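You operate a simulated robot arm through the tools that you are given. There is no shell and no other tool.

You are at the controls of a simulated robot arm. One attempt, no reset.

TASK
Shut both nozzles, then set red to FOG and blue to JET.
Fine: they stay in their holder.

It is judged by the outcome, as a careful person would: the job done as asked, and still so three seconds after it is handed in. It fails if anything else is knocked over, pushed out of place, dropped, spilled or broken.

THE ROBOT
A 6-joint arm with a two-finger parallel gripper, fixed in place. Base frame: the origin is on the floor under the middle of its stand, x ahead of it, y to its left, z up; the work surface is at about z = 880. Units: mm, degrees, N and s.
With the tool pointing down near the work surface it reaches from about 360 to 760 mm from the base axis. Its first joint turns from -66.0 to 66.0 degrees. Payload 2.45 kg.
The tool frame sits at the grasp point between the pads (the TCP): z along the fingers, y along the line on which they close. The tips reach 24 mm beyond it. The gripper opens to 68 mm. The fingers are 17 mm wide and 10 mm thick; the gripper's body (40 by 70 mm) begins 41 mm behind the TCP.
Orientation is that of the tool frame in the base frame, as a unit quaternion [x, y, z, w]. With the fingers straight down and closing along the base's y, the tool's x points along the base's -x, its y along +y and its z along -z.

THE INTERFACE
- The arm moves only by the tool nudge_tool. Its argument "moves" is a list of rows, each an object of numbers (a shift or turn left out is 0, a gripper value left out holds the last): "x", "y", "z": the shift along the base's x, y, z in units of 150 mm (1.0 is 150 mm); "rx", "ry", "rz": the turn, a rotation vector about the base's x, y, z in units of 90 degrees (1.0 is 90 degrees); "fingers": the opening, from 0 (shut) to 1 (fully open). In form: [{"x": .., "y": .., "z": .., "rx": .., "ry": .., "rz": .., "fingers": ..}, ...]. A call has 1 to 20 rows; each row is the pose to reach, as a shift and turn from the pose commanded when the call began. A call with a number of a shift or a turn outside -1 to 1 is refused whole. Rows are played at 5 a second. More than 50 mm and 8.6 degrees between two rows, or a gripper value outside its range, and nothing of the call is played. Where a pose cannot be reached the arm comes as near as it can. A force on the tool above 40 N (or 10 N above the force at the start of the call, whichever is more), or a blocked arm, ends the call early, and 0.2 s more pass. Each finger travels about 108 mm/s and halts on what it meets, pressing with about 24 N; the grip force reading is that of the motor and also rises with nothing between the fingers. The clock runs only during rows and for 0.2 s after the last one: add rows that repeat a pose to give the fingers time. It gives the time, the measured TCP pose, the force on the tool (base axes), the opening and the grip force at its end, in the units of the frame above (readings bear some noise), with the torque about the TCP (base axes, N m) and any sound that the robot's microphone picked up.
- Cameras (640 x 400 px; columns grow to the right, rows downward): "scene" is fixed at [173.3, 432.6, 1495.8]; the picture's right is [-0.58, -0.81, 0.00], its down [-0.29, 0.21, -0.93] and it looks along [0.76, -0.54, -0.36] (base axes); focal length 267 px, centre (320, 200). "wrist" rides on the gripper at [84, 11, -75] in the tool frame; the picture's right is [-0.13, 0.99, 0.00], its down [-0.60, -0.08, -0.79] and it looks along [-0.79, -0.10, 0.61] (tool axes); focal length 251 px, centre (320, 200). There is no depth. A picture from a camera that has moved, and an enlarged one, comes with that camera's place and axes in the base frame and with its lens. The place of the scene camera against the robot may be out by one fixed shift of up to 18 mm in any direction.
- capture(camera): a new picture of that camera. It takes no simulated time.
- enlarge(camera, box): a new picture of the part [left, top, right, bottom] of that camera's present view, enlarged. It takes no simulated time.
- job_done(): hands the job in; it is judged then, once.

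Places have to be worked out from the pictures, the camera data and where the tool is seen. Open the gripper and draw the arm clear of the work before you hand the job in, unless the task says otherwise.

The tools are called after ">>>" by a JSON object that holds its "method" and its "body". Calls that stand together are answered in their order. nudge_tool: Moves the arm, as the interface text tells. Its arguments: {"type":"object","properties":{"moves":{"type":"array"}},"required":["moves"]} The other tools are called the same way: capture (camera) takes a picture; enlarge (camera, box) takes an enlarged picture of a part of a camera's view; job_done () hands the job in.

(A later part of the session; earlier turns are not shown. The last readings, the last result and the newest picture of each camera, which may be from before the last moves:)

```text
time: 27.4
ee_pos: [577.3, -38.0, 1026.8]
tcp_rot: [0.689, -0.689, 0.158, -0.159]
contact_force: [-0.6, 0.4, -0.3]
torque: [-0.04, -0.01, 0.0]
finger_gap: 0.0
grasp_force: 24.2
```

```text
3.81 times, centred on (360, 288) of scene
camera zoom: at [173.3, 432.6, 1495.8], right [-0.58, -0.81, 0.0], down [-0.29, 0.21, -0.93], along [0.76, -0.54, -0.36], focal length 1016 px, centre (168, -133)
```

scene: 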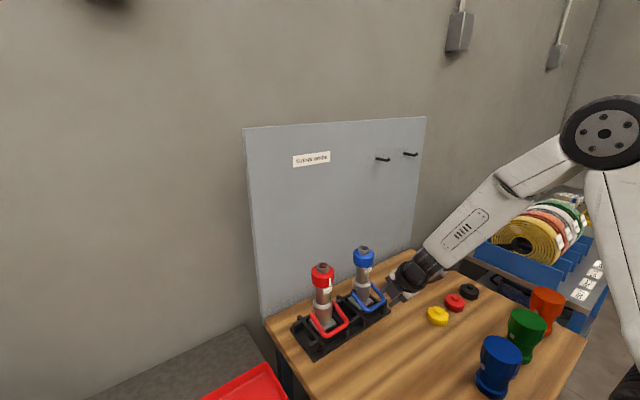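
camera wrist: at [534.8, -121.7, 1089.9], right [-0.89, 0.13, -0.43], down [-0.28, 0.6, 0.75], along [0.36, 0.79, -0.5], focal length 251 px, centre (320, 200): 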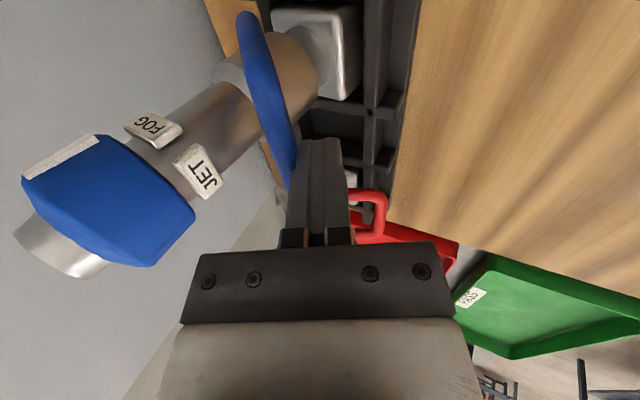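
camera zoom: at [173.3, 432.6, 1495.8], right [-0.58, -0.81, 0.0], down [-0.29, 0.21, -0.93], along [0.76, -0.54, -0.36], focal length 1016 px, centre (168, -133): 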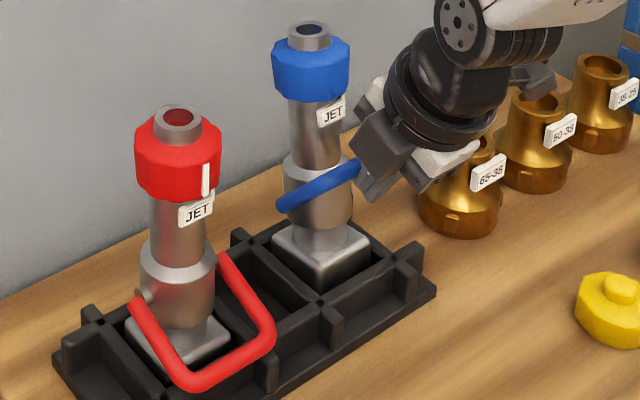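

The bail keeps rotating, but the nozzle is now leaning back about 9°, which is as far as I want it. I'll ease back slowly so it settles into its pocket, then measure the bail.

>>> {"method": "nudge_tool", "body": {"moves": [{"x": -0.03, "z": -0.02}, {"x": -0.06, "z": -0.04}, {"x": -0.09, "z": -0.06}, {"x": -0.12, "z": -0.08}, {"x": -0.16, "z": -0.1}, {"x": -0.2, "z": -0.1}, {"x": -0.28, "z": -0.1}, {"x": -0.28, "z": -0.1}]}}

>>> {"method": "capture", "body": {"camera": "wrist"}}

>>> {"method": "enlarge", "body": {"camera": "scene", "box": [300, 235, 420, 340]}}

```text
time: 29.2
ee_pos: [535.0, -38.0, 1011.9]
tcp_rot: [-0.689, 0.689, -0.158, 0.159]
contact_force: [-0.7, 0.3, -0.3]
torque: [-0.01, 0.0, -0.01]
finger_gap: 0.0
grasp_force: 23.6
```

```text
taken
camera wrist: at [492.6, -122.4, 1074.8], right [-0.89, 0.13, -0.43], down [-0.28, 0.6, 0.75], along [0.36, 0.79, -0.5], focal length 251 px, centre (320, 200)
```

wrist: 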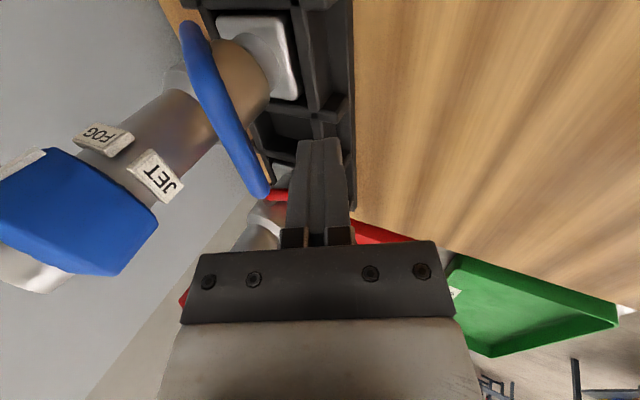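

```text
3.81 times, centred on (360, 288) of scene
camera zoom: at [173.3, 432.6, 1495.8], right [-0.58, -0.81, 0.0], down [-0.29, 0.21, -0.93], along [0.76, -0.54, -0.36], focal length 1016 px, centre (168, -133)
```

zoom: 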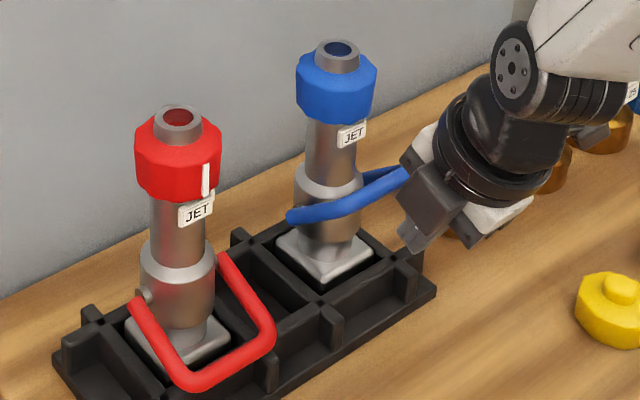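

The nozzle is square again and the bail is now near 40°. If the pivot is mostly viscous, a slow push should need much less force, so I'll repeat the push very slowly and compare the lean.

>>> {"method": "nudge_tool", "body": {"moves": [{"x": 0.08, "z": 0.007}, {"x": 0.145, "z": 0.01}, {"x": 0.163, "z": 0.012}, {"x": 0.1665, "z": 0.0155}, {"x": 0.17, "z": 0.019}, {"x": 0.1735, "z": 0.0225}, {"x": 0.177, "z": 0.026}, {"x": 0.1805, "z": 0.0295}, {"x": 0.184, "z": 0.033}, {"x": 0.1875, "z": 0.0365}, {"x": 0.191, "z": 0.04}, {"x": 0.1945, "z": 0.0435}, {"x": 0.198, "z": 0.047}, {"x": 0.2015, "z": 0.0505}, {"x": 0.205, "z": 0.054}, {"x": 0.2085, "z": 0.0575}, {"x": 0.212, "z": 0.061}, {"x": 0.2155, "z": 0.0645}, {"x": 0.219, "z": 0.067}]}}

>>> {"method": "capture", "body": {"camera": "wrist"}}

>>> {"method": "enlarge", "body": {"camera": "scene", "box": [300, 235, 420, 340]}}

```text
time: 33.2
ee_pos: [568.8, -38.0, 1021.4]
tcp_rot: [-0.689, 0.69, -0.158, 0.159]
contact_force: [-1.5, 0.2, -0.1]
torque: [0.0, -0.04, -0.02]
finger_gap: 0.1
grasp_force: 23.5
```

```text
taken
camera wrist: at [525.5, -121.7, 1084.7], right [-0.89, 0.13, -0.43], down [-0.28, 0.6, 0.75], along [0.36, 0.79, -0.5], focal length 251 px, centre (320, 200)
```

wrist: 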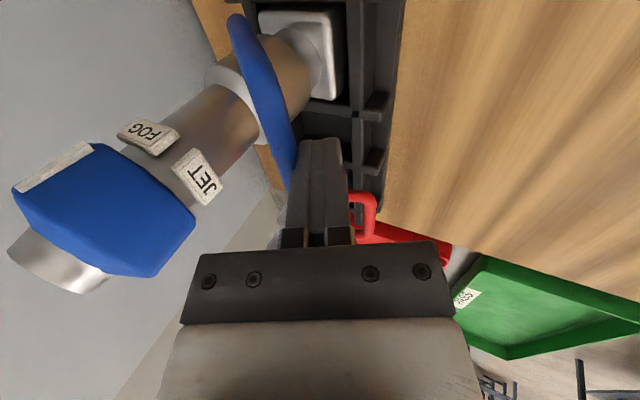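

```text
3.81 times, centred on (360, 288) of scene
camera zoom: at [173.3, 432.6, 1495.8], right [-0.58, -0.81, 0.0], down [-0.29, 0.21, -0.93], along [0.76, -0.54, -0.36], focal length 1016 px, centre (168, -133)
```

zoom: 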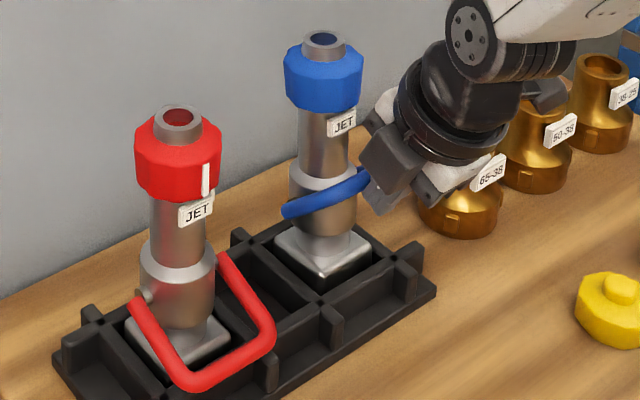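

The slow push only leaned the nozzle (about 4°) without moving the bail, so the pivot is dry friction and the nozzle's inertia is what helps. I'll ease back, then use short, quick, bounded strokes (about 12 mm each), which can't lean it more than a few degrees.

>>> {"method": "nudge_tool", "body": {"moves": [{"x": -0.02, "z": -0.018}, {"x": -0.04, "z": -0.036}, {"x": -0.06, "z": -0.05}, {"x": -0.09, "z": -0.06}, {"x": -0.12, "z": -0.06}, {"x": -0.12, "z": -0.06}]}}

>>> {"method": "enlarge", "body": {"camera": "wrist", "box": [100, 0, 400, 240]}}

>>> {"method": "enlarge", "body": {"camera": "scene", "box": [300, 235, 420, 340]}}

```text
time: 34.6
ee_pos: [550.0, -37.4, 1013.6]
tcp_rot: [0.689, -0.689, 0.159, -0.159]
contact_force: [0.7, -0.3, -0.1]
torque: [-0.01, 0.02, -0.03]
finger_gap: 0.0
grasp_force: 23.3
```

```text
1.67 times, centred on (250, 120) of wrist
camera zoom: at [507.6, -121.8, 1075.8], right [-0.89, 0.13, -0.43], down [-0.28, 0.6, 0.75], along [0.36, 0.79, -0.5], focal length 419 px, centre (437, 333)
```

zoom: 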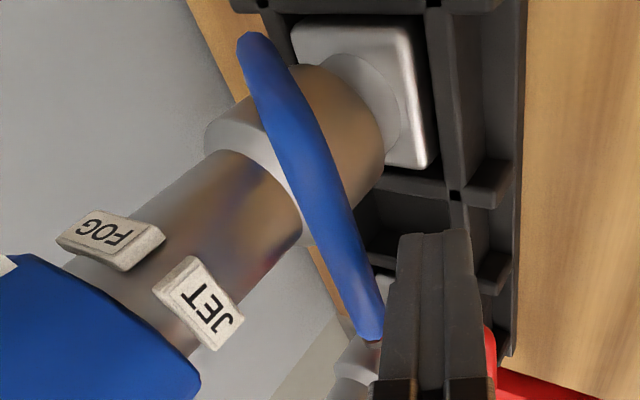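

```text
3.81 times, centred on (360, 288) of scene
camera zoom: at [173.3, 432.6, 1495.8], right [-0.58, -0.81, 0.0], down [-0.29, 0.21, -0.93], along [0.76, -0.54, -0.36], focal length 1016 px, centre (168, -133)
```

zoom: 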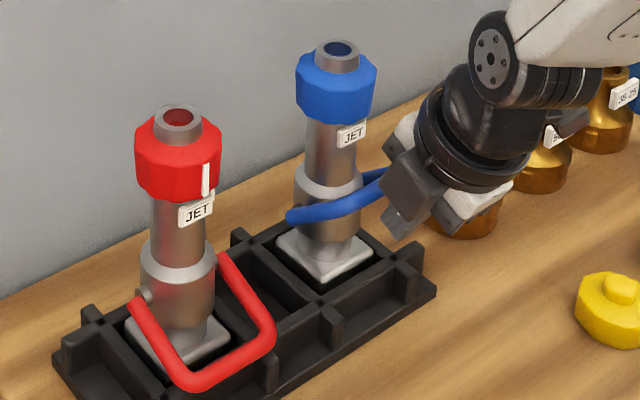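

The nozzle is square and the bail sits at about 42° (exactly edge-on to the wrist camera). Now a short quick stroke along the arc with immediate withdrawal.

>>> {"method": "nudge_tool", "body": {"moves": [{"x": -0.037, "z": -0.079}, {"x": -0.037, "z": -0.079}, {"x": 0.137, "z": 0.077}, {"x": -0.003, "z": -0.026}, {"x": -0.05, "z": -0.026}, {"x": -0.05, "z": -0.026}]}}

>>> {"method": "enlarge", "body": {"camera": "wrist", "box": [100, 0, 400, 240]}}

>>> {"method": "enlarge", "body": {"camera": "scene", "box": [300, 235, 420, 340]}}

```text
time: 36.0
ee_pos: [542.2, -36.7, 1007.9]
tcp_rot: [-0.689, 0.689, -0.158, 0.16]
contact_force: [-0.7, -0.1, 0.8]
torque: [0.01, -0.01, 0.02]
finger_gap: 0.0
grasp_force: 23.6
```

```text
1.67 times, centred on (250, 120) of wrist
camera zoom: at [500.0, -122.0, 1072.5], right [-0.89, 0.13, -0.43], down [-0.28, 0.6, 0.75], along [0.36, 0.79, -0.5], focal length 419 px, centre (437, 333)
```

zoom: 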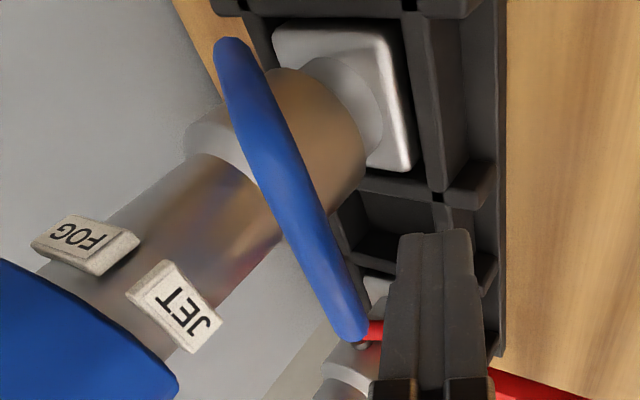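

```text
3.81 times, centred on (360, 288) of scene
camera zoom: at [173.3, 432.6, 1495.8], right [-0.58, -0.81, 0.0], down [-0.29, 0.21, -0.93], along [0.76, -0.54, -0.36], focal length 1016 px, centre (168, -133)
```

zoom: 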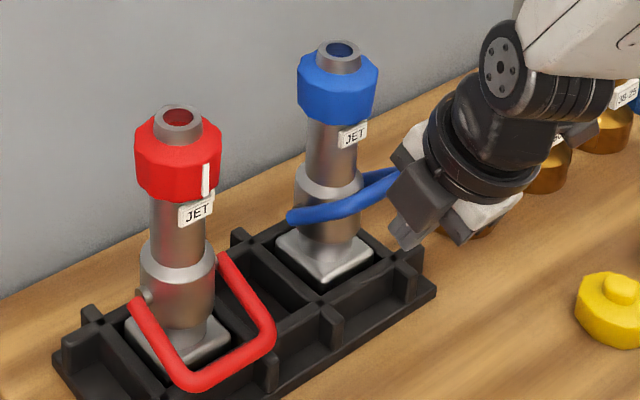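

The quick stroke left the bail at about 42° too (bar at (583, ·, 1009) both before and after), which suggests it may be against its forward stop. I'll do one more bounded push like the earlier safe one to see if the angle changes at all.

>>> {"method": "nudge_tool", "body": {"moves": [{"x": 0.093, "z": 0.02}, {"x": 0.133, "z": 0.053}, {"x": 0.173, "z": 0.087}, {"x": 0.207, "z": 0.107}, {"x": 0.207, "z": 0.107}]}}

>>> {"method": "enlarge", "body": {"camera": "wrist", "box": [100, 0, 400, 240]}}

>>> {"method": "enlarge", "body": {"camera": "scene", "box": [300, 235, 420, 340]}}

```text
time: 37.2
ee_pos: [573.3, -37.7, 1024.7]
tcp_rot: [-0.689, 0.69, -0.158, 0.159]
contact_force: [-0.9, -1.1, 0.6]
torque: [0.02, 0.02, -0.03]
finger_gap: 0.1
grasp_force: 23.8
```

```text
1.67 times, centred on (250, 120) of wrist
camera zoom: at [531.4, -121.7, 1087.8], right [-0.89, 0.13, -0.43], down [-0.28, 0.6, 0.75], along [0.36, 0.79, -0.5], focal length 419 px, centre (437, 333)
```

zoom: 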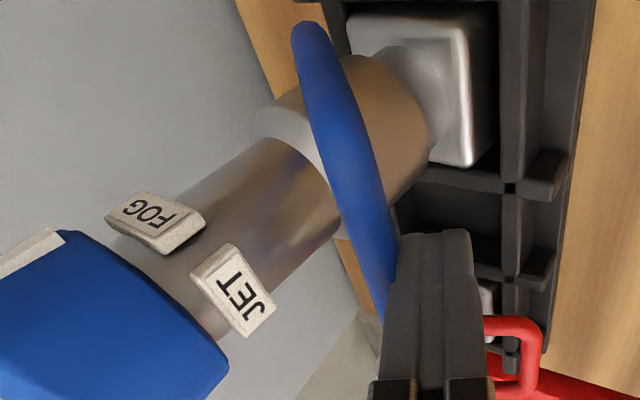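

```text
3.81 times, centred on (360, 288) of scene
camera zoom: at [173.3, 432.6, 1495.8], right [-0.58, -0.81, 0.0], down [-0.29, 0.21, -0.93], along [0.76, -0.54, -0.36], focal length 1016 px, centre (168, -133)
```

zoom: 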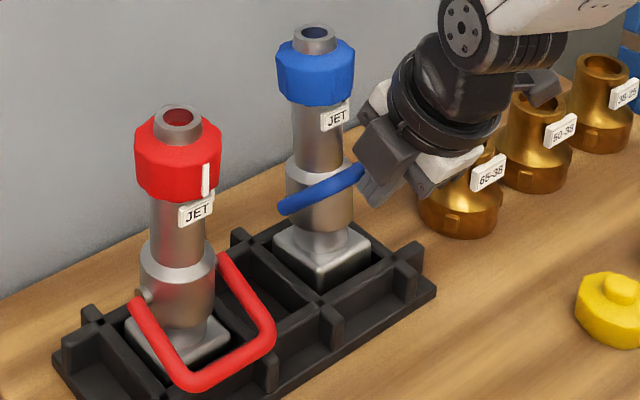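

The nozzle leaned about 7.5°, which is just what a bail that no longer rotates would give. I'll ease it back down and measure the bail angle once more.

>>> {"method": "nudge_tool", "body": {"moves": [{"x": -0.03, "z": -0.02}, {"x": -0.06, "z": -0.04}, {"x": -0.09, "z": -0.06}, {"x": -0.12, "z": -0.08}, {"x": -0.16, "z": -0.09}, {"x": -0.207, "z": -0.107}, {"x": -0.207, "z": -0.107}]}}

>>> {"method": "enlarge", "body": {"camera": "wrist", "box": [100, 0, 400, 240]}}

>>> {"method": "enlarge", "body": {"camera": "scene", "box": [300, 235, 420, 340]}}

```text
time: 38.8
ee_pos: [543.0, -36.8, 1008.6]
tcp_rot: [0.689, -0.689, 0.157, -0.159]
contact_force: [-0.3, -0.2, 0.7]
torque: [0.03, 0.02, -0.03]
finger_gap: 0.1
grasp_force: 24.0
```

```text
1.67 times, centred on (250, 120) of wrist
camera zoom: at [500.0, -121.5, 1072.2], right [-0.89, 0.13, -0.43], down [-0.28, 0.6, 0.75], along [0.36, 0.79, -0.5], focal length 419 px, centre (437, 333)
```

zoom: 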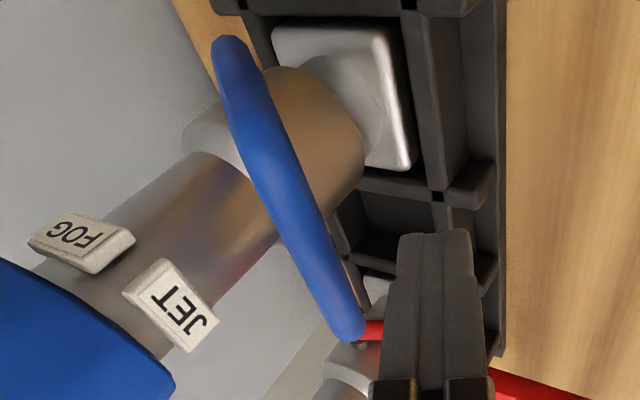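

```text
3.81 times, centred on (360, 288) of scene
camera zoom: at [173.3, 432.6, 1495.8], right [-0.58, -0.81, 0.0], down [-0.29, 0.21, -0.93], along [0.76, -0.54, -0.36], focal length 1016 px, centre (168, -133)
```

zoom: 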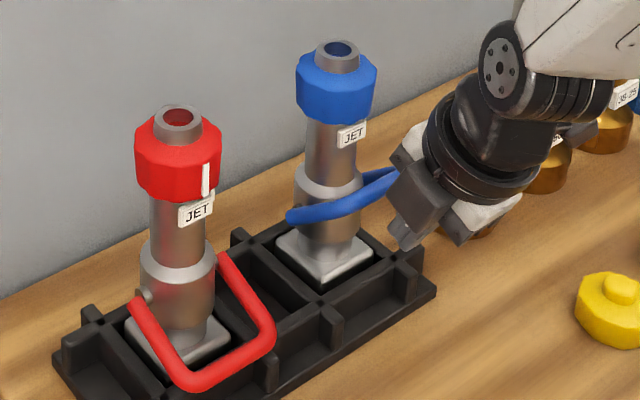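

The bail angle is unchanged (about 42–43°, roughly 64° of travel from where it started) and the nozzle is seated square, so I judge blue's bail to be on its forward, shut stop. I'll move over to red, and do that one slowly to confirm where its stop is.

>>> {"method": "nudge_tool", "body": {"moves": [{"x": -0.15, "y": 0.0, "z": 0.1}, {"x": -0.2, "y": 0.1, "z": 0.2, "ry": 0.02}, {"x": -0.2, "y": 0.35, "z": 0.2, "ry": 0.05}, {"x": -0.15, "y": 0.6, "z": 0.2, "ry": 0.08}, {"x": -0.1, "y": 0.8, "z": 0.15, "ry": 0.1}, {"x": 0.0, "y": 0.93, "z": 0.1, "ry": 0.122, "fingers": 0.38}, {"x": 0.04, "y": 0.93, "z": 0.047, "ry": 0.122, "fingers": 0.38}, {"x": 0.04, "y": 0.93, "z": 0.047, "ry": 0.122, "fingers": 0.38}]}}

>>> {"method": "capture", "body": {"camera": "wrist"}}

>>> {"method": "capture", "body": {"camera": "scene"}}

```text
time: 40.6
ee_pos: [548.7, 102.0, 1016.0]
tcp_rot: [-0.701, 0.701, -0.091, 0.092]
contact_force: [-0.6, 0.5, -0.4]
torque: [-0.01, 0.01, 0.02]
finger_gap: 26.0
grasp_force: 0.0
```

```text
taken
camera wrist: at [518.8, 17.8, 1085.7], right [-0.96, 0.13, -0.26], down [-0.13, 0.6, 0.79], along [0.26, 0.79, -0.56], focal length 251 px, centre (320, 200)
```

wrist: 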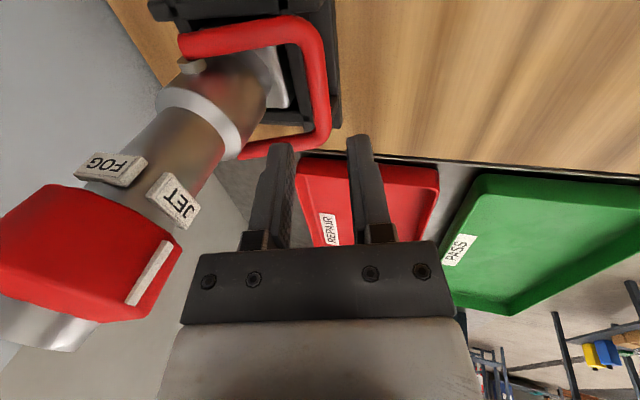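

```text
taken
```

scene: 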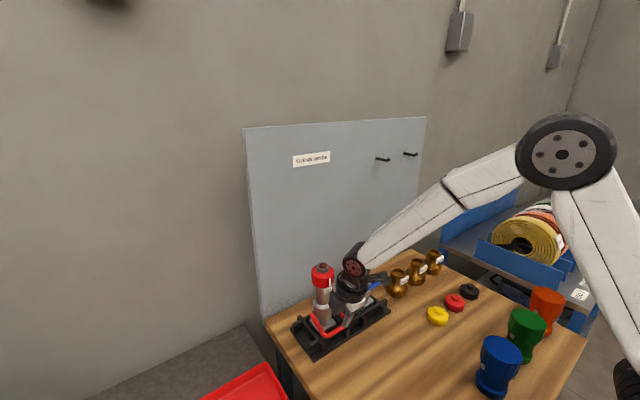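

Red looks the same as blue did; its bar is at about (567, 102, 942). I'll slide down along the fingers to straddle it.

>>> {"method": "nudge_tool", "body": {"moves": [{"x": 0.025, "z": -0.1}, {"x": 0.05, "z": -0.2}, {"x": 0.075, "z": -0.3}, {"x": 0.1, "z": -0.4}, {"x": 0.1, "z": -0.4}]}}

>>> {"method": "enlarge", "body": {"camera": "wrist", "box": [70, 40, 400, 260]}}

>>> {"method": "enlarge", "body": {"camera": "scene", "box": [280, 235, 400, 340]}}

```text
time: 41.8
ee_pos: [564.6, 100.8, 955.7]
tcp_rot: [-0.701, 0.702, -0.091, 0.092]
contact_force: [0.9, 0.2, -0.4]
torque: [0.03, 0.02, 0.02]
finger_gap: 25.8
grasp_force: 0.0
```

```text
1.82 times, centred on (235, 150) of wrist
camera zoom: at [533.2, 17.3, 1026.1], right [-0.96, 0.13, -0.25], down [-0.13, 0.6, 0.79], along [0.26, 0.79, -0.56], focal length 457 px, centre (474, 291)
```

zoom: 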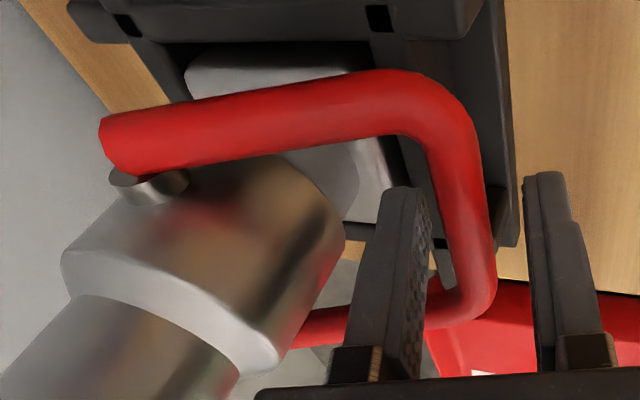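

```text
3.81 times, centred on (340, 288) of scene
camera zoom: at [173.3, 432.6, 1495.8], right [-0.58, -0.81, 0.0], down [-0.29, 0.21, -0.93], along [0.76, -0.54, -0.36], focal length 1016 px, centre (244, -133)
```

zoom: 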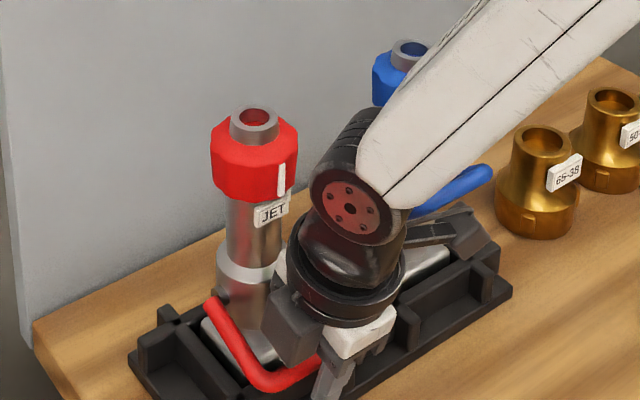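

The red bar is between the fingers without contact. Closing on it now.

>>> {"method": "nudge_tool", "body": {"moves": [{"fingers": 0.25}, {"fingers": 0.12}, {"fingers": 0.0}, {"fingers": 0.0}]}}

>>> {"method": "enlarge", "body": {"camera": "scene", "box": [280, 235, 400, 340]}}

```text
time: 42.8
ee_pos: [563.6, 101.7, 956.7]
tcp_rot: [-0.701, 0.701, -0.092, 0.093]
contact_force: [3.3, -1.3, 2.2]
torque: [0.05, -0.13, 0.03]
finger_gap: 11.3
grasp_force: 24.4
```

```text
3.81 times, centred on (340, 288) of scene
camera zoom: at [173.4, 432.6, 1495.7], right [-0.58, -0.81, 0.0], down [-0.29, 0.21, -0.93], along [0.76, -0.54, -0.36], focal length 1016 px, centre (244, -133)
```

zoom: 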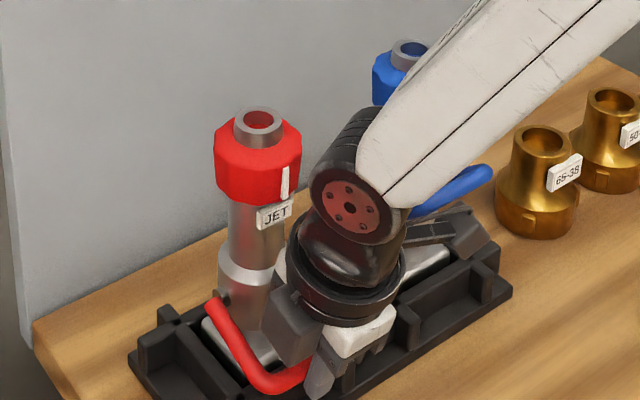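

The grip is firm (11.3 mm gap), with a slight pull toward the robot. I'll lift slowly along the arc with a small +x correction, up to horizontal.

>>> {"method": "nudge_tool", "body": {"moves": [{"x": 0.004, "z": 0.009}, {"x": 0.008, "z": 0.017}, {"x": 0.009, "z": 0.026}, {"x": 0.008, "z": 0.035}, {"x": 0.007, "z": 0.044}, {"x": 0.006, "z": 0.052}, {"x": 0.005, "z": 0.061}, {"x": 0.004, "z": 0.07}, {"x": 0.003, "z": 0.079}, {"x": 0.002, "z": 0.087}, {"x": 0.001, "z": 0.096}, {"x": 0.0, "z": 0.105}, {"x": 0.0, "z": 0.113}, {"x": -0.001, "z": 0.122}, {"x": -0.002, "z": 0.131}, {"x": -0.003, "z": 0.14}, {"x": -0.003, "z": 0.148}, {"x": -0.003, "z": 0.157}]}}

>>> {"method": "enlarge", "body": {"camera": "scene", "box": [280, 235, 400, 340]}}

>>> {"method": "enlarge", "body": {"camera": "wrist", "box": [70, 20, 400, 240]}}

```text
time: 46.6
ee_pos: [564.8, 100.9, 978.8]
tcp_rot: [-0.701, 0.701, -0.09, 0.093]
contact_force: [-1.6, -1.0, 0.1]
torque: [0.14, 0.1, 0.03]
finger_gap: 11.7
grasp_force: 23.2
```

```text
3.81 times, centred on (340, 288) of scene
camera zoom: at [173.3, 432.6, 1495.8], right [-0.58, -0.81, 0.0], down [-0.29, 0.21, -0.93], along [0.76, -0.54, -0.36], focal length 1016 px, centre (244, -133)
```

zoom: 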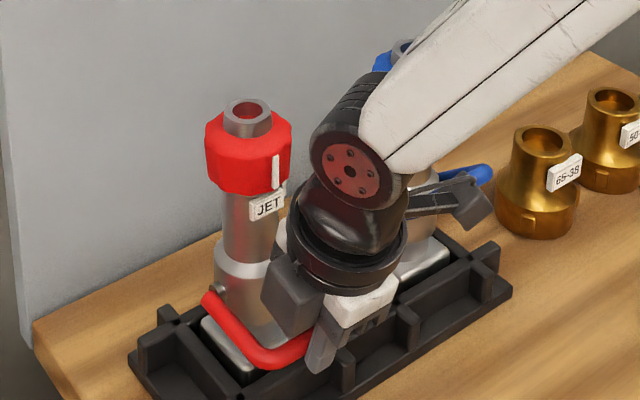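

```text
1.82 times, centred on (235, 130) of wrist
camera zoom: at [533.3, 17.6, 1049.4], right [-0.96, 0.13, -0.25], down [-0.13, 0.6, 0.79], along [0.26, 0.79, -0.56], focal length 457 px, centre (474, 327)
```

zoom: 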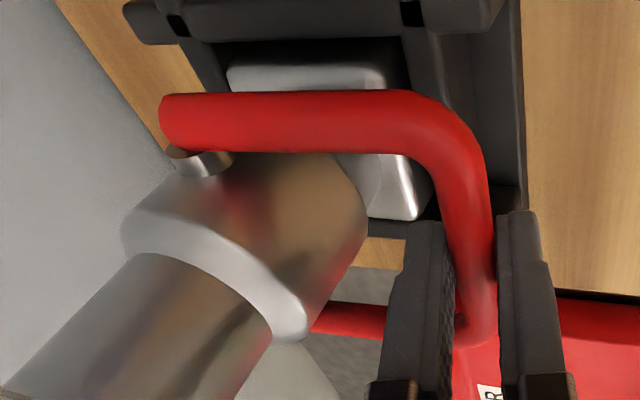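

Red leans back slightly because my path was about 3 mm too far forward. I'll correct that and continue slowly up to about 20° above horizontal.

>>> {"method": "nudge_tool", "body": {"moves": [{"x": -0.008, "z": 0.008}, {"x": -0.013, "z": 0.017}, {"x": -0.016, "z": 0.025}, {"x": -0.016, "z": 0.034}, {"x": -0.015, "z": 0.042}, {"x": -0.014, "z": 0.05}, {"x": -0.013, "z": 0.059}, {"x": -0.013, "z": 0.067}, {"x": -0.013, "z": 0.076}, {"x": -0.012, "z": 0.084}, {"x": -0.011, "z": 0.092}, {"x": -0.01, "z": 0.1}, {"x": -0.008, "z": 0.108}, {"x": -0.006, "z": 0.116}, {"x": -0.003, "z": 0.124}, {"x": 0.0, "z": 0.132}, {"x": 0.003, "z": 0.14}, {"x": 0.006, "z": 0.149}]}}

>>> {"method": "enlarge", "body": {"camera": "scene", "box": [280, 235, 400, 340]}}

>>> {"method": "enlarge", "body": {"camera": "wrist", "box": [70, 0, 400, 220]}}

```text
time: 50.4
ee_pos: [564.2, 101.5, 1000.9]
tcp_rot: [0.701, -0.701, 0.091, -0.093]
contact_force: [-1.0, -1.8, 0.3]
torque: [-0.05, 0.11, -0.09]
finger_gap: 11.6
grasp_force: 24.1
```

```text
3.81 times, centred on (340, 288) of scene
camera zoom: at [173.3, 432.6, 1495.8], right [-0.58, -0.81, 0.0], down [-0.29, 0.21, -0.93], along [0.76, -0.54, -0.36], focal length 1016 px, centre (244, -133)
```

zoom: 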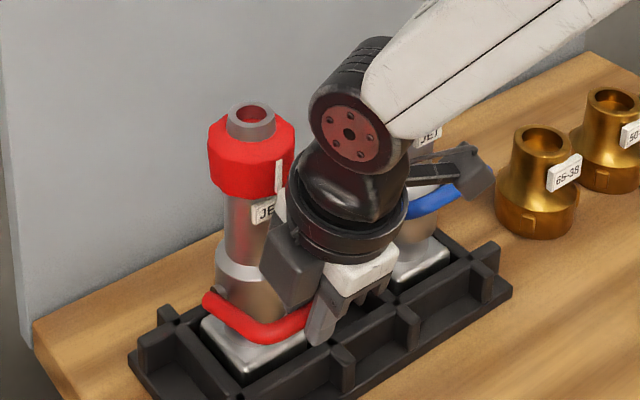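

```text
1.82 times, centred on (235, 110) of wrist
camera zoom: at [534.2, 17.7, 1071.6], right [-0.96, 0.13, -0.26], down [-0.13, 0.6, 0.79], along [0.26, 0.79, -0.56], focal length 457 px, centre (474, 364)
```

zoom: 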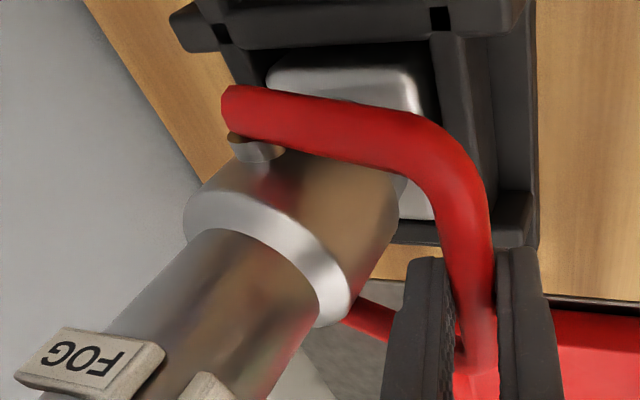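

Red's bail is at about 20° with the nozzle nearly square. I'll release, withdraw, close the fingers and come back in front of the bar, as I did with blue.

>>> {"method": "nudge_tool", "body": {"moves": [{"fingers": 0.25}, {"fingers": 0.38}, {"x": -0.027, "z": 0.097}, {"x": -0.053, "z": 0.193}, {"x": -0.078, "z": 0.29}, {"x": -0.233, "z": 0.29, "fingers": 0.15}, {"x": -0.32, "z": 0.29, "ry": -0.05, "fingers": 0.0}, {"x": -0.32, "z": 0.167, "ry": -0.1, "fingers": 0.0}, {"x": -0.267, "z": 0.033, "ry": -0.122, "fingers": 0.0}, {"x": -0.16, "z": -0.073, "ry": -0.122, "fingers": 0.0}, {"x": -0.16, "z": -0.073, "ry": -0.122, "fingers": 0.0}]}}

>>> {"method": "enlarge", "body": {"camera": "scene", "box": [280, 235, 400, 340]}}

>>> {"method": "enlarge", "body": {"camera": "wrist", "box": [70, 0, 400, 220]}}

```text
time: 52.8
ee_pos: [540.6, 102.4, 991.6]
tcp_rot: [-0.689, 0.689, -0.157, 0.159]
contact_force: [0.0, -0.4, -0.7]
torque: [0.04, 0.0, -0.01]
finger_gap: 0.2
grasp_force: 23.7
```

```text
3.81 times, centred on (340, 288) of scene
camera zoom: at [173.3, 432.6, 1495.8], right [-0.58, -0.81, 0.0], down [-0.29, 0.21, -0.93], along [0.76, -0.54, -0.36], focal length 1016 px, centre (244, -133)
```

zoom: 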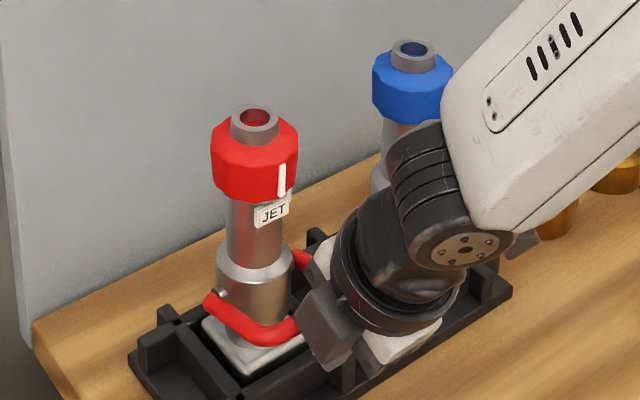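

```text
1.82 times, centred on (235, 110) of wrist
camera zoom: at [497.5, 17.6, 1053.4], right [-0.89, 0.13, -0.43], down [-0.28, 0.6, 0.75], along [0.36, 0.79, -0.5], focal length 457 px, centre (474, 364)
```

zoom: 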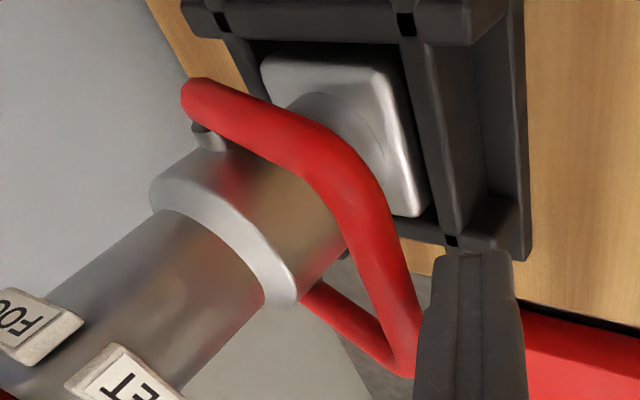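

Red is square with its bail at about 21°. Now a slow push along the arc toward 40°, to see whether the nozzle leans at all before the stop.

>>> {"method": "nudge_tool", "body": {"moves": [{"x": 0.035, "z": 0.013}, {"x": 0.0587, "z": 0.0207}, {"x": 0.062, "z": 0.0295}, {"x": 0.0655, "z": 0.038}, {"x": 0.069, "z": 0.047}, {"x": 0.0727, "z": 0.056}, {"x": 0.077, "z": 0.0645}, {"x": 0.0815, "z": 0.073}, {"x": 0.086, "z": 0.0815}, {"x": 0.0907, "z": 0.09}, {"x": 0.0957, "z": 0.098}, {"x": 0.1007, "z": 0.106}, {"x": 0.1057, "z": 0.114}, {"x": 0.1107, "z": 0.122}, {"x": 0.1165, "z": 0.1295}, {"x": 0.1225, "z": 0.137}, {"x": 0.128, "z": 0.1445}, {"x": 0.134, "z": 0.152}]}}

>>> {"method": "enlarge", "body": {"camera": "scene", "box": [280, 235, 400, 340]}}

>>> {"method": "enlarge", "body": {"camera": "wrist", "box": [70, 0, 400, 220]}}

```text
time: 56.6
ee_pos: [561.1, 102.1, 1014.0]
tcp_rot: [-0.689, 0.689, -0.158, 0.159]
contact_force: [-1.2, -0.1, 0.0]
torque: [0.01, -0.01, -0.01]
finger_gap: 0.0
grasp_force: 23.9
```

```text
3.81 times, centred on (340, 288) of scene
camera zoom: at [173.3, 432.6, 1495.8], right [-0.58, -0.81, 0.0], down [-0.29, 0.21, -0.93], along [0.76, -0.54, -0.36], focal length 1016 px, centre (244, -133)
```

zoom: 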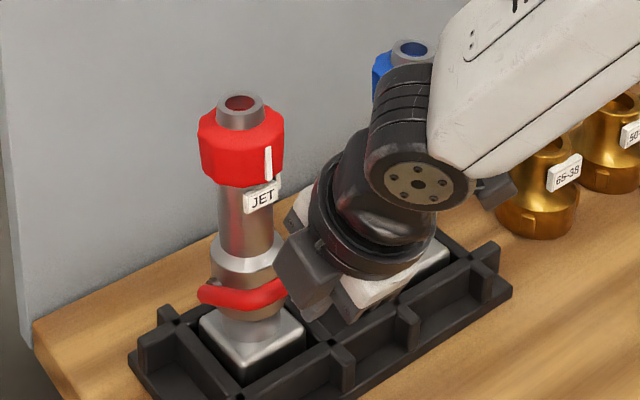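

```text
1.82 times, centred on (235, 110) of wrist
camera zoom: at [517.6, 17.5, 1076.6], right [-0.89, 0.13, -0.43], down [-0.28, 0.6, 0.75], along [0.36, 0.79, -0.5], focal length 457 px, centre (474, 364)
```

zoom: 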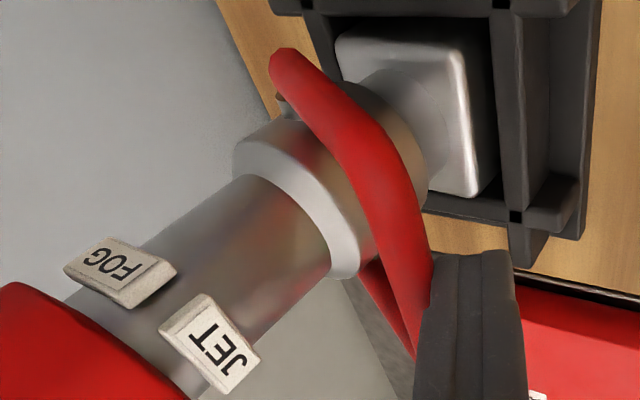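

Red shows the same pattern: it leans to about 5°, then its bail rotates (now around 31°). I'll carry the slow push on a little and check again.

>>> {"method": "nudge_tool", "body": {"moves": [{"x": 0.007, "z": 0.005}, {"x": 0.014, "z": 0.01}, {"x": 0.021, "z": 0.015}, {"x": 0.028, "z": 0.019}, {"x": 0.035, "z": 0.023}, {"x": 0.042, "z": 0.027}, {"x": 0.049, "z": 0.031}, {"x": 0.056, "z": 0.035}, {"x": 0.063, "z": 0.039}, {"x": 0.07, "z": 0.043}]}}

>>> {"method": "enlarge", "body": {"camera": "scene", "box": [280, 235, 400, 340]}}

>>> {"method": "enlarge", "body": {"camera": "wrist", "box": [70, 0, 400, 220]}}

```text
time: 58.8
ee_pos: [570.5, 101.6, 1021.0]
tcp_rot: [0.689, -0.689, 0.157, -0.158]
contact_force: [-1.2, 0.3, 0.5]
torque: [0.01, -0.02, 0.01]
finger_gap: 0.0
grasp_force: 23.4
```

```text
3.81 times, centred on (340, 288) of scene
camera zoom: at [173.3, 432.7, 1495.8], right [-0.58, -0.81, 0.0], down [-0.29, 0.21, -0.93], along [0.76, -0.54, -0.36], focal length 1016 px, centre (244, -133)
```

zoom: 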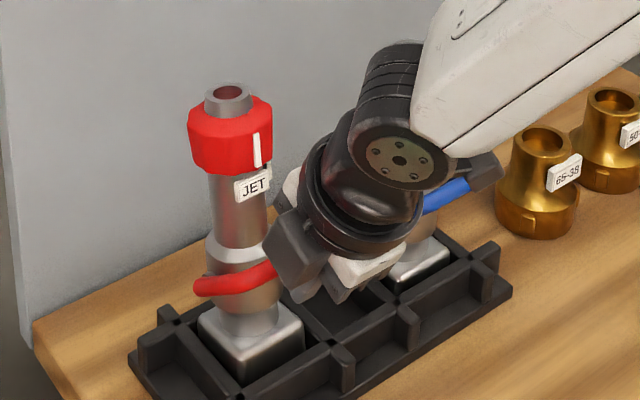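

```text
1.82 times, centred on (235, 110) of wrist
camera zoom: at [528.0, 17.6, 1083.0], right [-0.89, 0.13, -0.43], down [-0.28, 0.6, 0.75], along [0.36, 0.79, -0.5], focal length 457 px, centre (474, 364)
```

zoom: 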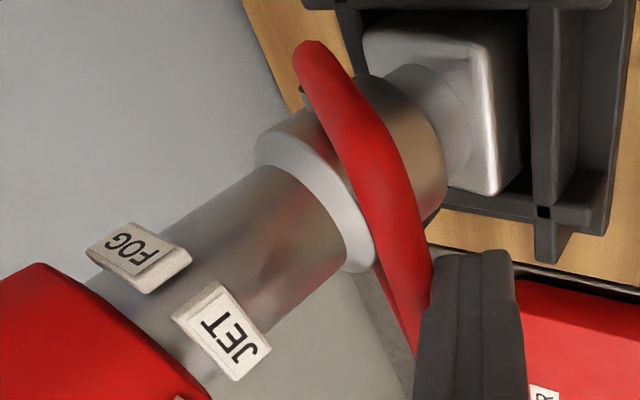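

Pushing from the front just keeps leaning red (now ~9°, bail only ~33°), so a push can't separate "stop" from "stiff". Gripping the bar and following its true arc does control both, so I'll ease red back upright and go back to that method.

>>> {"method": "nudge_tool", "body": {"moves": [{"x": -0.02, "z": -0.014}, {"x": -0.04, "z": -0.028}, {"x": -0.06, "z": -0.042}, {"x": -0.08, "z": -0.056}, {"x": -0.1, "z": -0.07}, {"x": -0.12, "z": -0.08}, {"x": -0.14, "z": -0.085}, {"x": -0.17, "z": -0.085}, {"x": -0.2, "z": -0.085}, {"x": -0.2, "z": -0.085}]}}

>>> {"method": "enlarge", "body": {"camera": "scene", "box": [280, 235, 400, 340]}}

>>> {"method": "enlarge", "body": {"camera": "wrist", "box": [70, 0, 400, 220]}}

```text
time: 61.0
ee_pos: [540.7, 101.4, 1006.2]
tcp_rot: [0.689, -0.689, 0.158, -0.159]
contact_force: [1.0, -0.6, -0.1]
torque: [-0.03, 0.01, -0.02]
finger_gap: 0.0
grasp_force: 23.7
```

```text
3.81 times, centred on (340, 288) of scene
camera zoom: at [173.3, 432.6, 1495.8], right [-0.58, -0.81, 0.0], down [-0.29, 0.21, -0.93], along [0.76, -0.54, -0.36], focal length 1016 px, centre (244, -133)
```

zoom: 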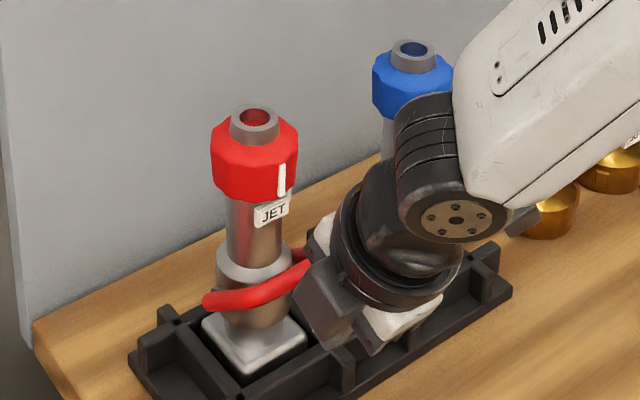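

```text
1.82 times, centred on (235, 110) of wrist
camera zoom: at [497.9, 18.0, 1070.3], right [-0.89, 0.13, -0.43], down [-0.28, 0.6, 0.75], along [0.36, 0.79, -0.5], focal length 457 px, centre (474, 364)
```

zoom: 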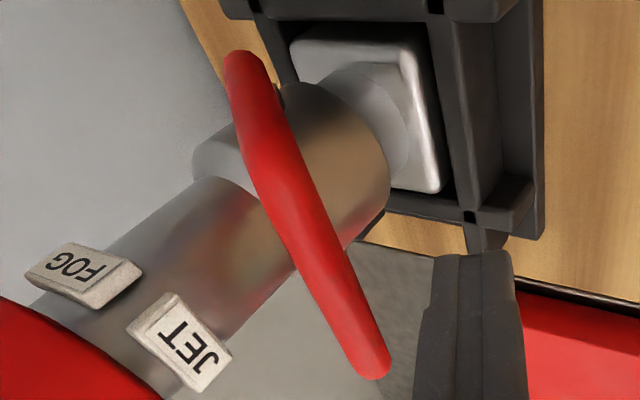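

Back upright, red's bail measures 42.3° (bar at about (582, ·, 1009)) – the same angle blue ended at after every push, which points to 42° being the forward stop. To be sure, I'll grip red's bar once more and try to carry it further along its arc; first a standoff above it.

>>> {"method": "nudge_tool", "body": {"moves": [{"x": -0.033, "z": 0.133}, {"x": -0.033, "z": 0.3, "fingers": 0.3}, {"x": 0.033, "z": 0.413, "fingers": 0.3}, {"x": 0.075, "z": 0.43, "fingers": 0.3}, {"x": 0.075, "z": 0.43, "fingers": 0.3}]}}

>>> {"method": "capture", "body": {"camera": "wrist"}}

>>> {"method": "enlarge", "body": {"camera": "scene", "box": [280, 235, 400, 340]}}

```text
time: 62.2
ee_pos: [552.7, 101.0, 1072.2]
tcp_rot: [-0.689, 0.689, -0.158, 0.159]
contact_force: [0.2, -0.6, -0.3]
torque: [-0.01, -0.02, -0.01]
finger_gap: 20.5
grasp_force: 0.0
```

```text
taken
camera wrist: at [509.4, 17.6, 1134.8], right [-0.89, 0.13, -0.43], down [-0.28, 0.6, 0.75], along [0.36, 0.79, -0.5], focal length 251 px, centre (320, 200)
```

wrist: 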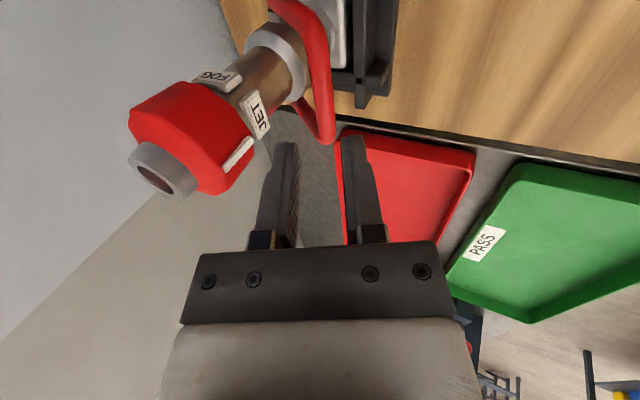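

```text
3.81 times, centred on (340, 288) of scene
camera zoom: at [173.3, 432.6, 1495.8], right [-0.58, -0.81, 0.0], down [-0.29, 0.21, -0.93], along [0.76, -0.54, -0.36], focal length 1016 px, centre (244, -133)
```

zoom: 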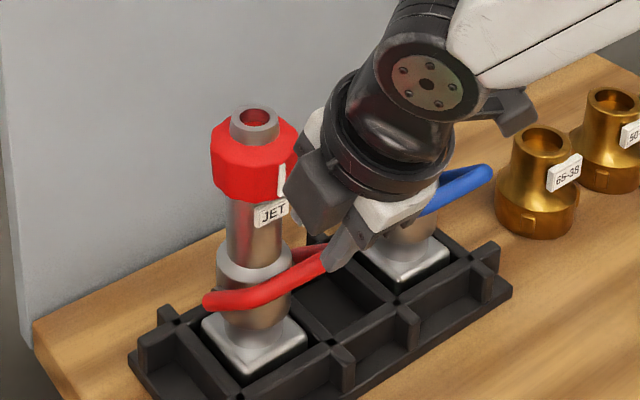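

The bar projects right between the fingers. I'll slide in so it sits near the fingertips and close on it.

>>> {"method": "nudge_tool", "body": {"moves": [{"x": 0.037, "z": -0.075, "fingers": 0.3}, {"x": 0.073, "z": -0.15, "fingers": 0.3}, {"x": 0.11, "z": -0.225, "fingers": 0.3}, {"x": 0.146, "z": -0.3, "fingers": 0.3}, {"x": 0.146, "z": -0.3, "fingers": 0.3}]}}

>>> {"method": "enlarge", "body": {"camera": "wrist", "box": [120, 0, 400, 220]}}

>>> {"method": "enlarge", "body": {"camera": "scene", "box": [280, 235, 400, 340]}}

```text
time: 63.4
ee_pos: [573.5, 101.6, 1026.2]
tcp_rot: [0.689, -0.689, 0.158, -0.159]
contact_force: [0.6, 0.1, 0.1]
torque: [0.0, 0.0, 0.0]
finger_gap: 20.5
grasp_force: 0.0
```

```text
1.82 times, centred on (260, 110) of wrist
camera zoom: at [531.2, 17.6, 1089.6], right [-0.89, 0.13, -0.43], down [-0.28, 0.6, 0.75], along [0.36, 0.79, -0.5], focal length 457 px, centre (429, 364)
```

zoom: 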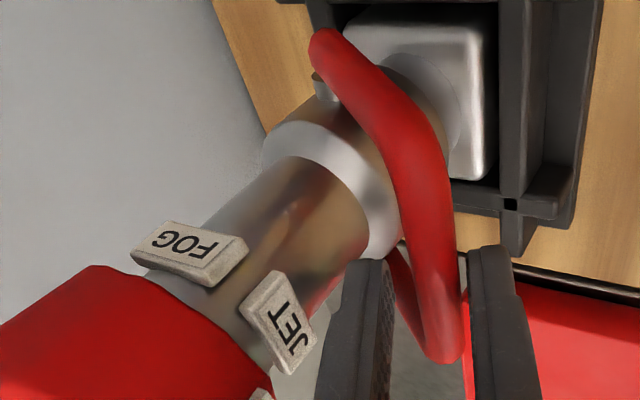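

```text
3.81 times, centred on (340, 288) of scene
camera zoom: at [173.3, 432.6, 1495.8], right [-0.58, -0.81, 0.0], down [-0.29, 0.21, -0.93], along [0.76, -0.54, -0.36], focal length 1016 px, centre (244, -133)
```

zoom: 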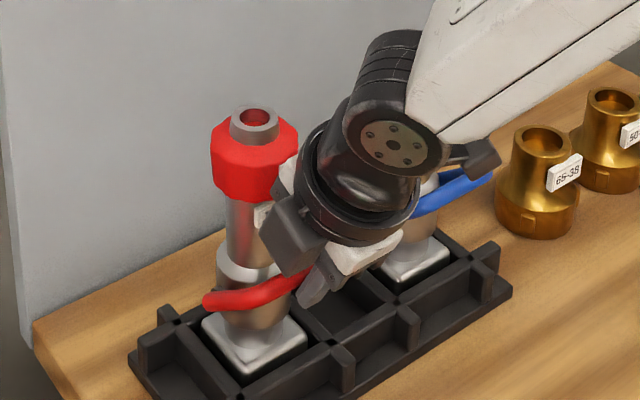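

The bar is between the fingertips with clearance all round. I'll close and carry it a further 6° along the arc slowly, then compare the nozzle's lean.

>>> {"method": "nudge_tool", "body": {"moves": [{"fingers": 0.15}, {"fingers": 0.0}, {"fingers": 0.0}, {"fingers": 0.0}]}}

>>> {"method": "enlarge", "body": {"camera": "scene", "box": [280, 235, 400, 340]}}

>>> {"method": "enlarge", "body": {"camera": "wrist", "box": [120, 0, 400, 220]}}

```text
time: 64.4
ee_pos: [574.6, 101.5, 1025.6]
tcp_rot: [-0.689, 0.689, -0.158, 0.159]
contact_force: [0.4, -1.1, 0.3]
torque: [-0.05, 0.07, -0.06]
finger_gap: 11.5
grasp_force: 24.2
```

```text
3.81 times, centred on (340, 288) of scene
camera zoom: at [173.4, 432.6, 1495.7], right [-0.58, -0.81, 0.0], down [-0.29, 0.21, -0.93], along [0.76, -0.54, -0.36], focal length 1016 px, centre (244, -133)
```

zoom: 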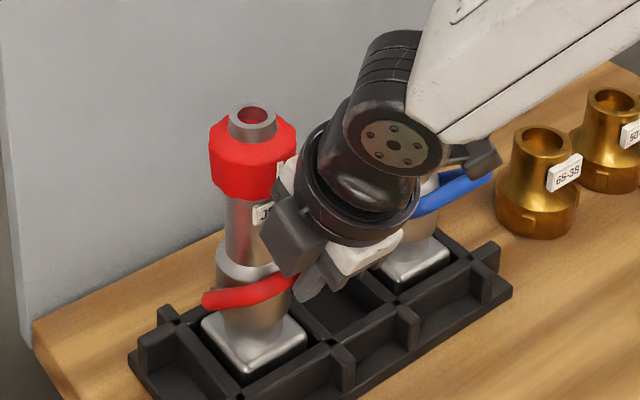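

```text
1.82 times, centred on (260, 110) of wrist
camera zoom: at [531.0, 17.5, 1089.6], right [-0.89, 0.13, -0.43], down [-0.28, 0.6, 0.75], along [0.36, 0.79, -0.5], focal length 457 px, centre (429, 364)
```

zoom: 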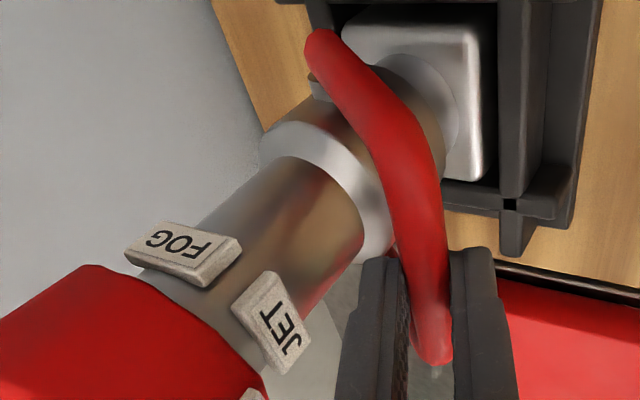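

Gripped cleanly with the nozzle still square. Now the slow 6° carry along the arc.

>>> {"method": "nudge_tool", "body": {"moves": [{"x": 0.003, "z": 0.003}, {"x": 0.006, "z": 0.007}, {"x": 0.009, "z": 0.01}, {"x": 0.012, "z": 0.014}, {"x": 0.015, "z": 0.017}, {"x": 0.018, "z": 0.02}, {"x": 0.021, "z": 0.024}, {"x": 0.024, "z": 0.027}, {"x": 0.028, "z": 0.03}, {"x": 0.032, "z": 0.033}, {"x": 0.032, "z": 0.033}]}}

>>> {"method": "enlarge", "body": {"camera": "scene", "box": [280, 235, 400, 340]}}

>>> {"method": "enlarge", "body": {"camera": "wrist", "box": [120, 0, 400, 220]}}

```text
time: 66.8
ee_pos: [578.7, 101.6, 1032.4]
tcp_rot: [-0.689, 0.689, -0.157, 0.16]
contact_force: [0.6, 0.3, 0.0]
torque: [-0.01, 0.06, -0.04]
finger_gap: 11.4
grasp_force: 24.6
```

```text
3.81 times, centred on (340, 288) of scene
camera zoom: at [173.4, 432.6, 1495.7], right [-0.58, -0.81, 0.0], down [-0.29, 0.21, -0.93], along [0.76, -0.54, -0.36], focal length 1016 px, centre (244, -133)
```

zoom: 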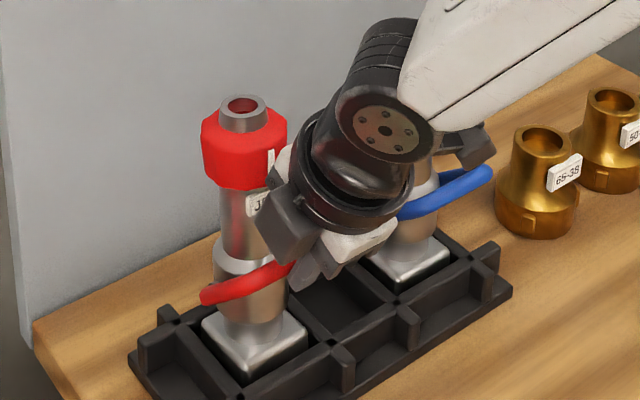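

```text
1.82 times, centred on (260, 110) of wrist
camera zoom: at [536.1, 17.6, 1094.5], right [-0.89, 0.13, -0.43], down [-0.28, 0.6, 0.75], along [0.36, 0.79, -0.5], focal length 457 px, centre (429, 364)
```

zoom: 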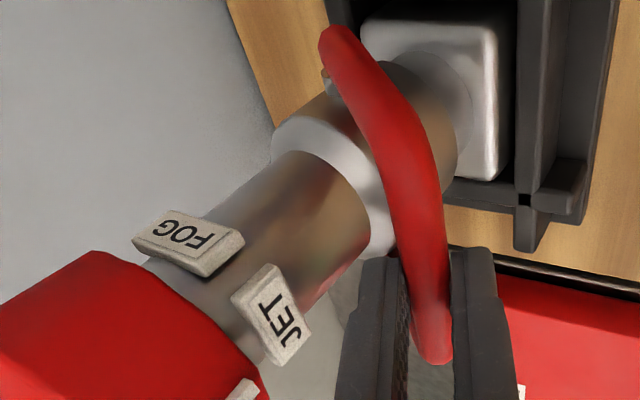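

Carrying the bar 6° further just leaned the whole nozzle with it, so red's bail is on its stop too. I'll lower it back, release and withdraw, then measure the final angle.

>>> {"method": "nudge_tool", "body": {"moves": [{"x": -0.012, "z": -0.013}, {"x": -0.024, "z": -0.026}, {"x": -0.036, "z": -0.038}, {"x": -0.036, "z": -0.038, "fingers": 0.2}, {"x": -0.036, "z": -0.038, "fingers": 0.3}, {"x": -0.06, "z": 0.02, "fingers": 0.3}, {"x": -0.1, "z": 0.1, "fingers": 0.3}, {"x": -0.15, "z": 0.2, "fingers": 0.3}, {"x": -0.18, "z": 0.27, "fingers": 0.3}, {"x": -0.18, "z": 0.27, "fingers": 0.3}]}}

>>> {"method": "enlarge", "body": {"camera": "scene", "box": [280, 235, 430, 340]}}

>>> {"method": "enlarge", "body": {"camera": "wrist", "box": [120, 0, 400, 220]}}

```text
time: 69.0
ee_pos: [551.4, 102.0, 1071.8]
tcp_rot: [-0.689, 0.69, -0.157, 0.159]
contact_force: [0.0, -0.2, 0.3]
torque: [0.0, -0.02, 0.0]
finger_gap: 20.3
grasp_force: 0.1
```

```text
3.81 times, centred on (355, 288) of scene
camera zoom: at [173.3, 432.6, 1495.8], right [-0.58, -0.81, 0.0], down [-0.29, 0.21, -0.93], along [0.76, -0.54, -0.36], focal length 1016 px, centre (187, -133)
```

zoom: 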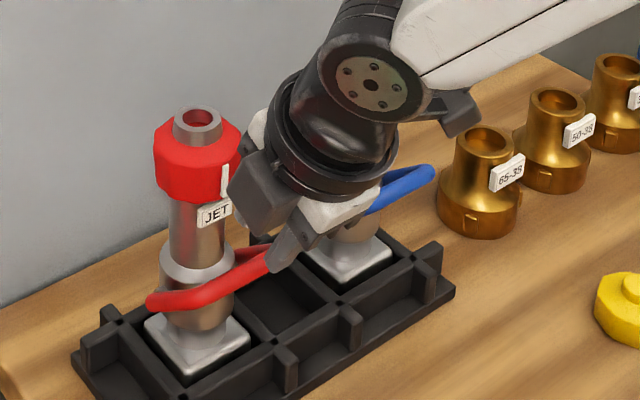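

```text
1.82 times, centred on (260, 110) of wrist
camera zoom: at [508.7, 17.6, 1134.8], right [-0.89, 0.13, -0.43], down [-0.28, 0.6, 0.75], along [0.36, 0.79, -0.5], focal length 457 px, centre (429, 364)
```

zoom: 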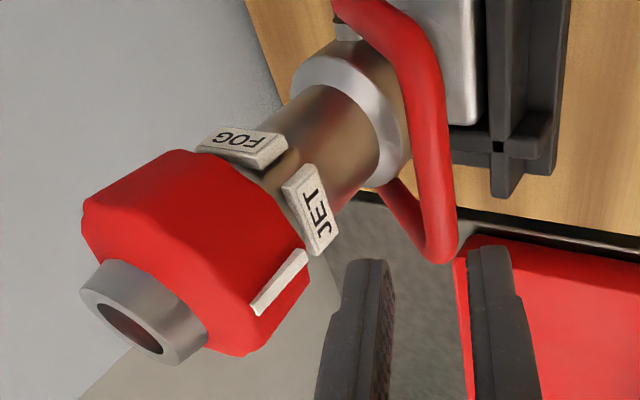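

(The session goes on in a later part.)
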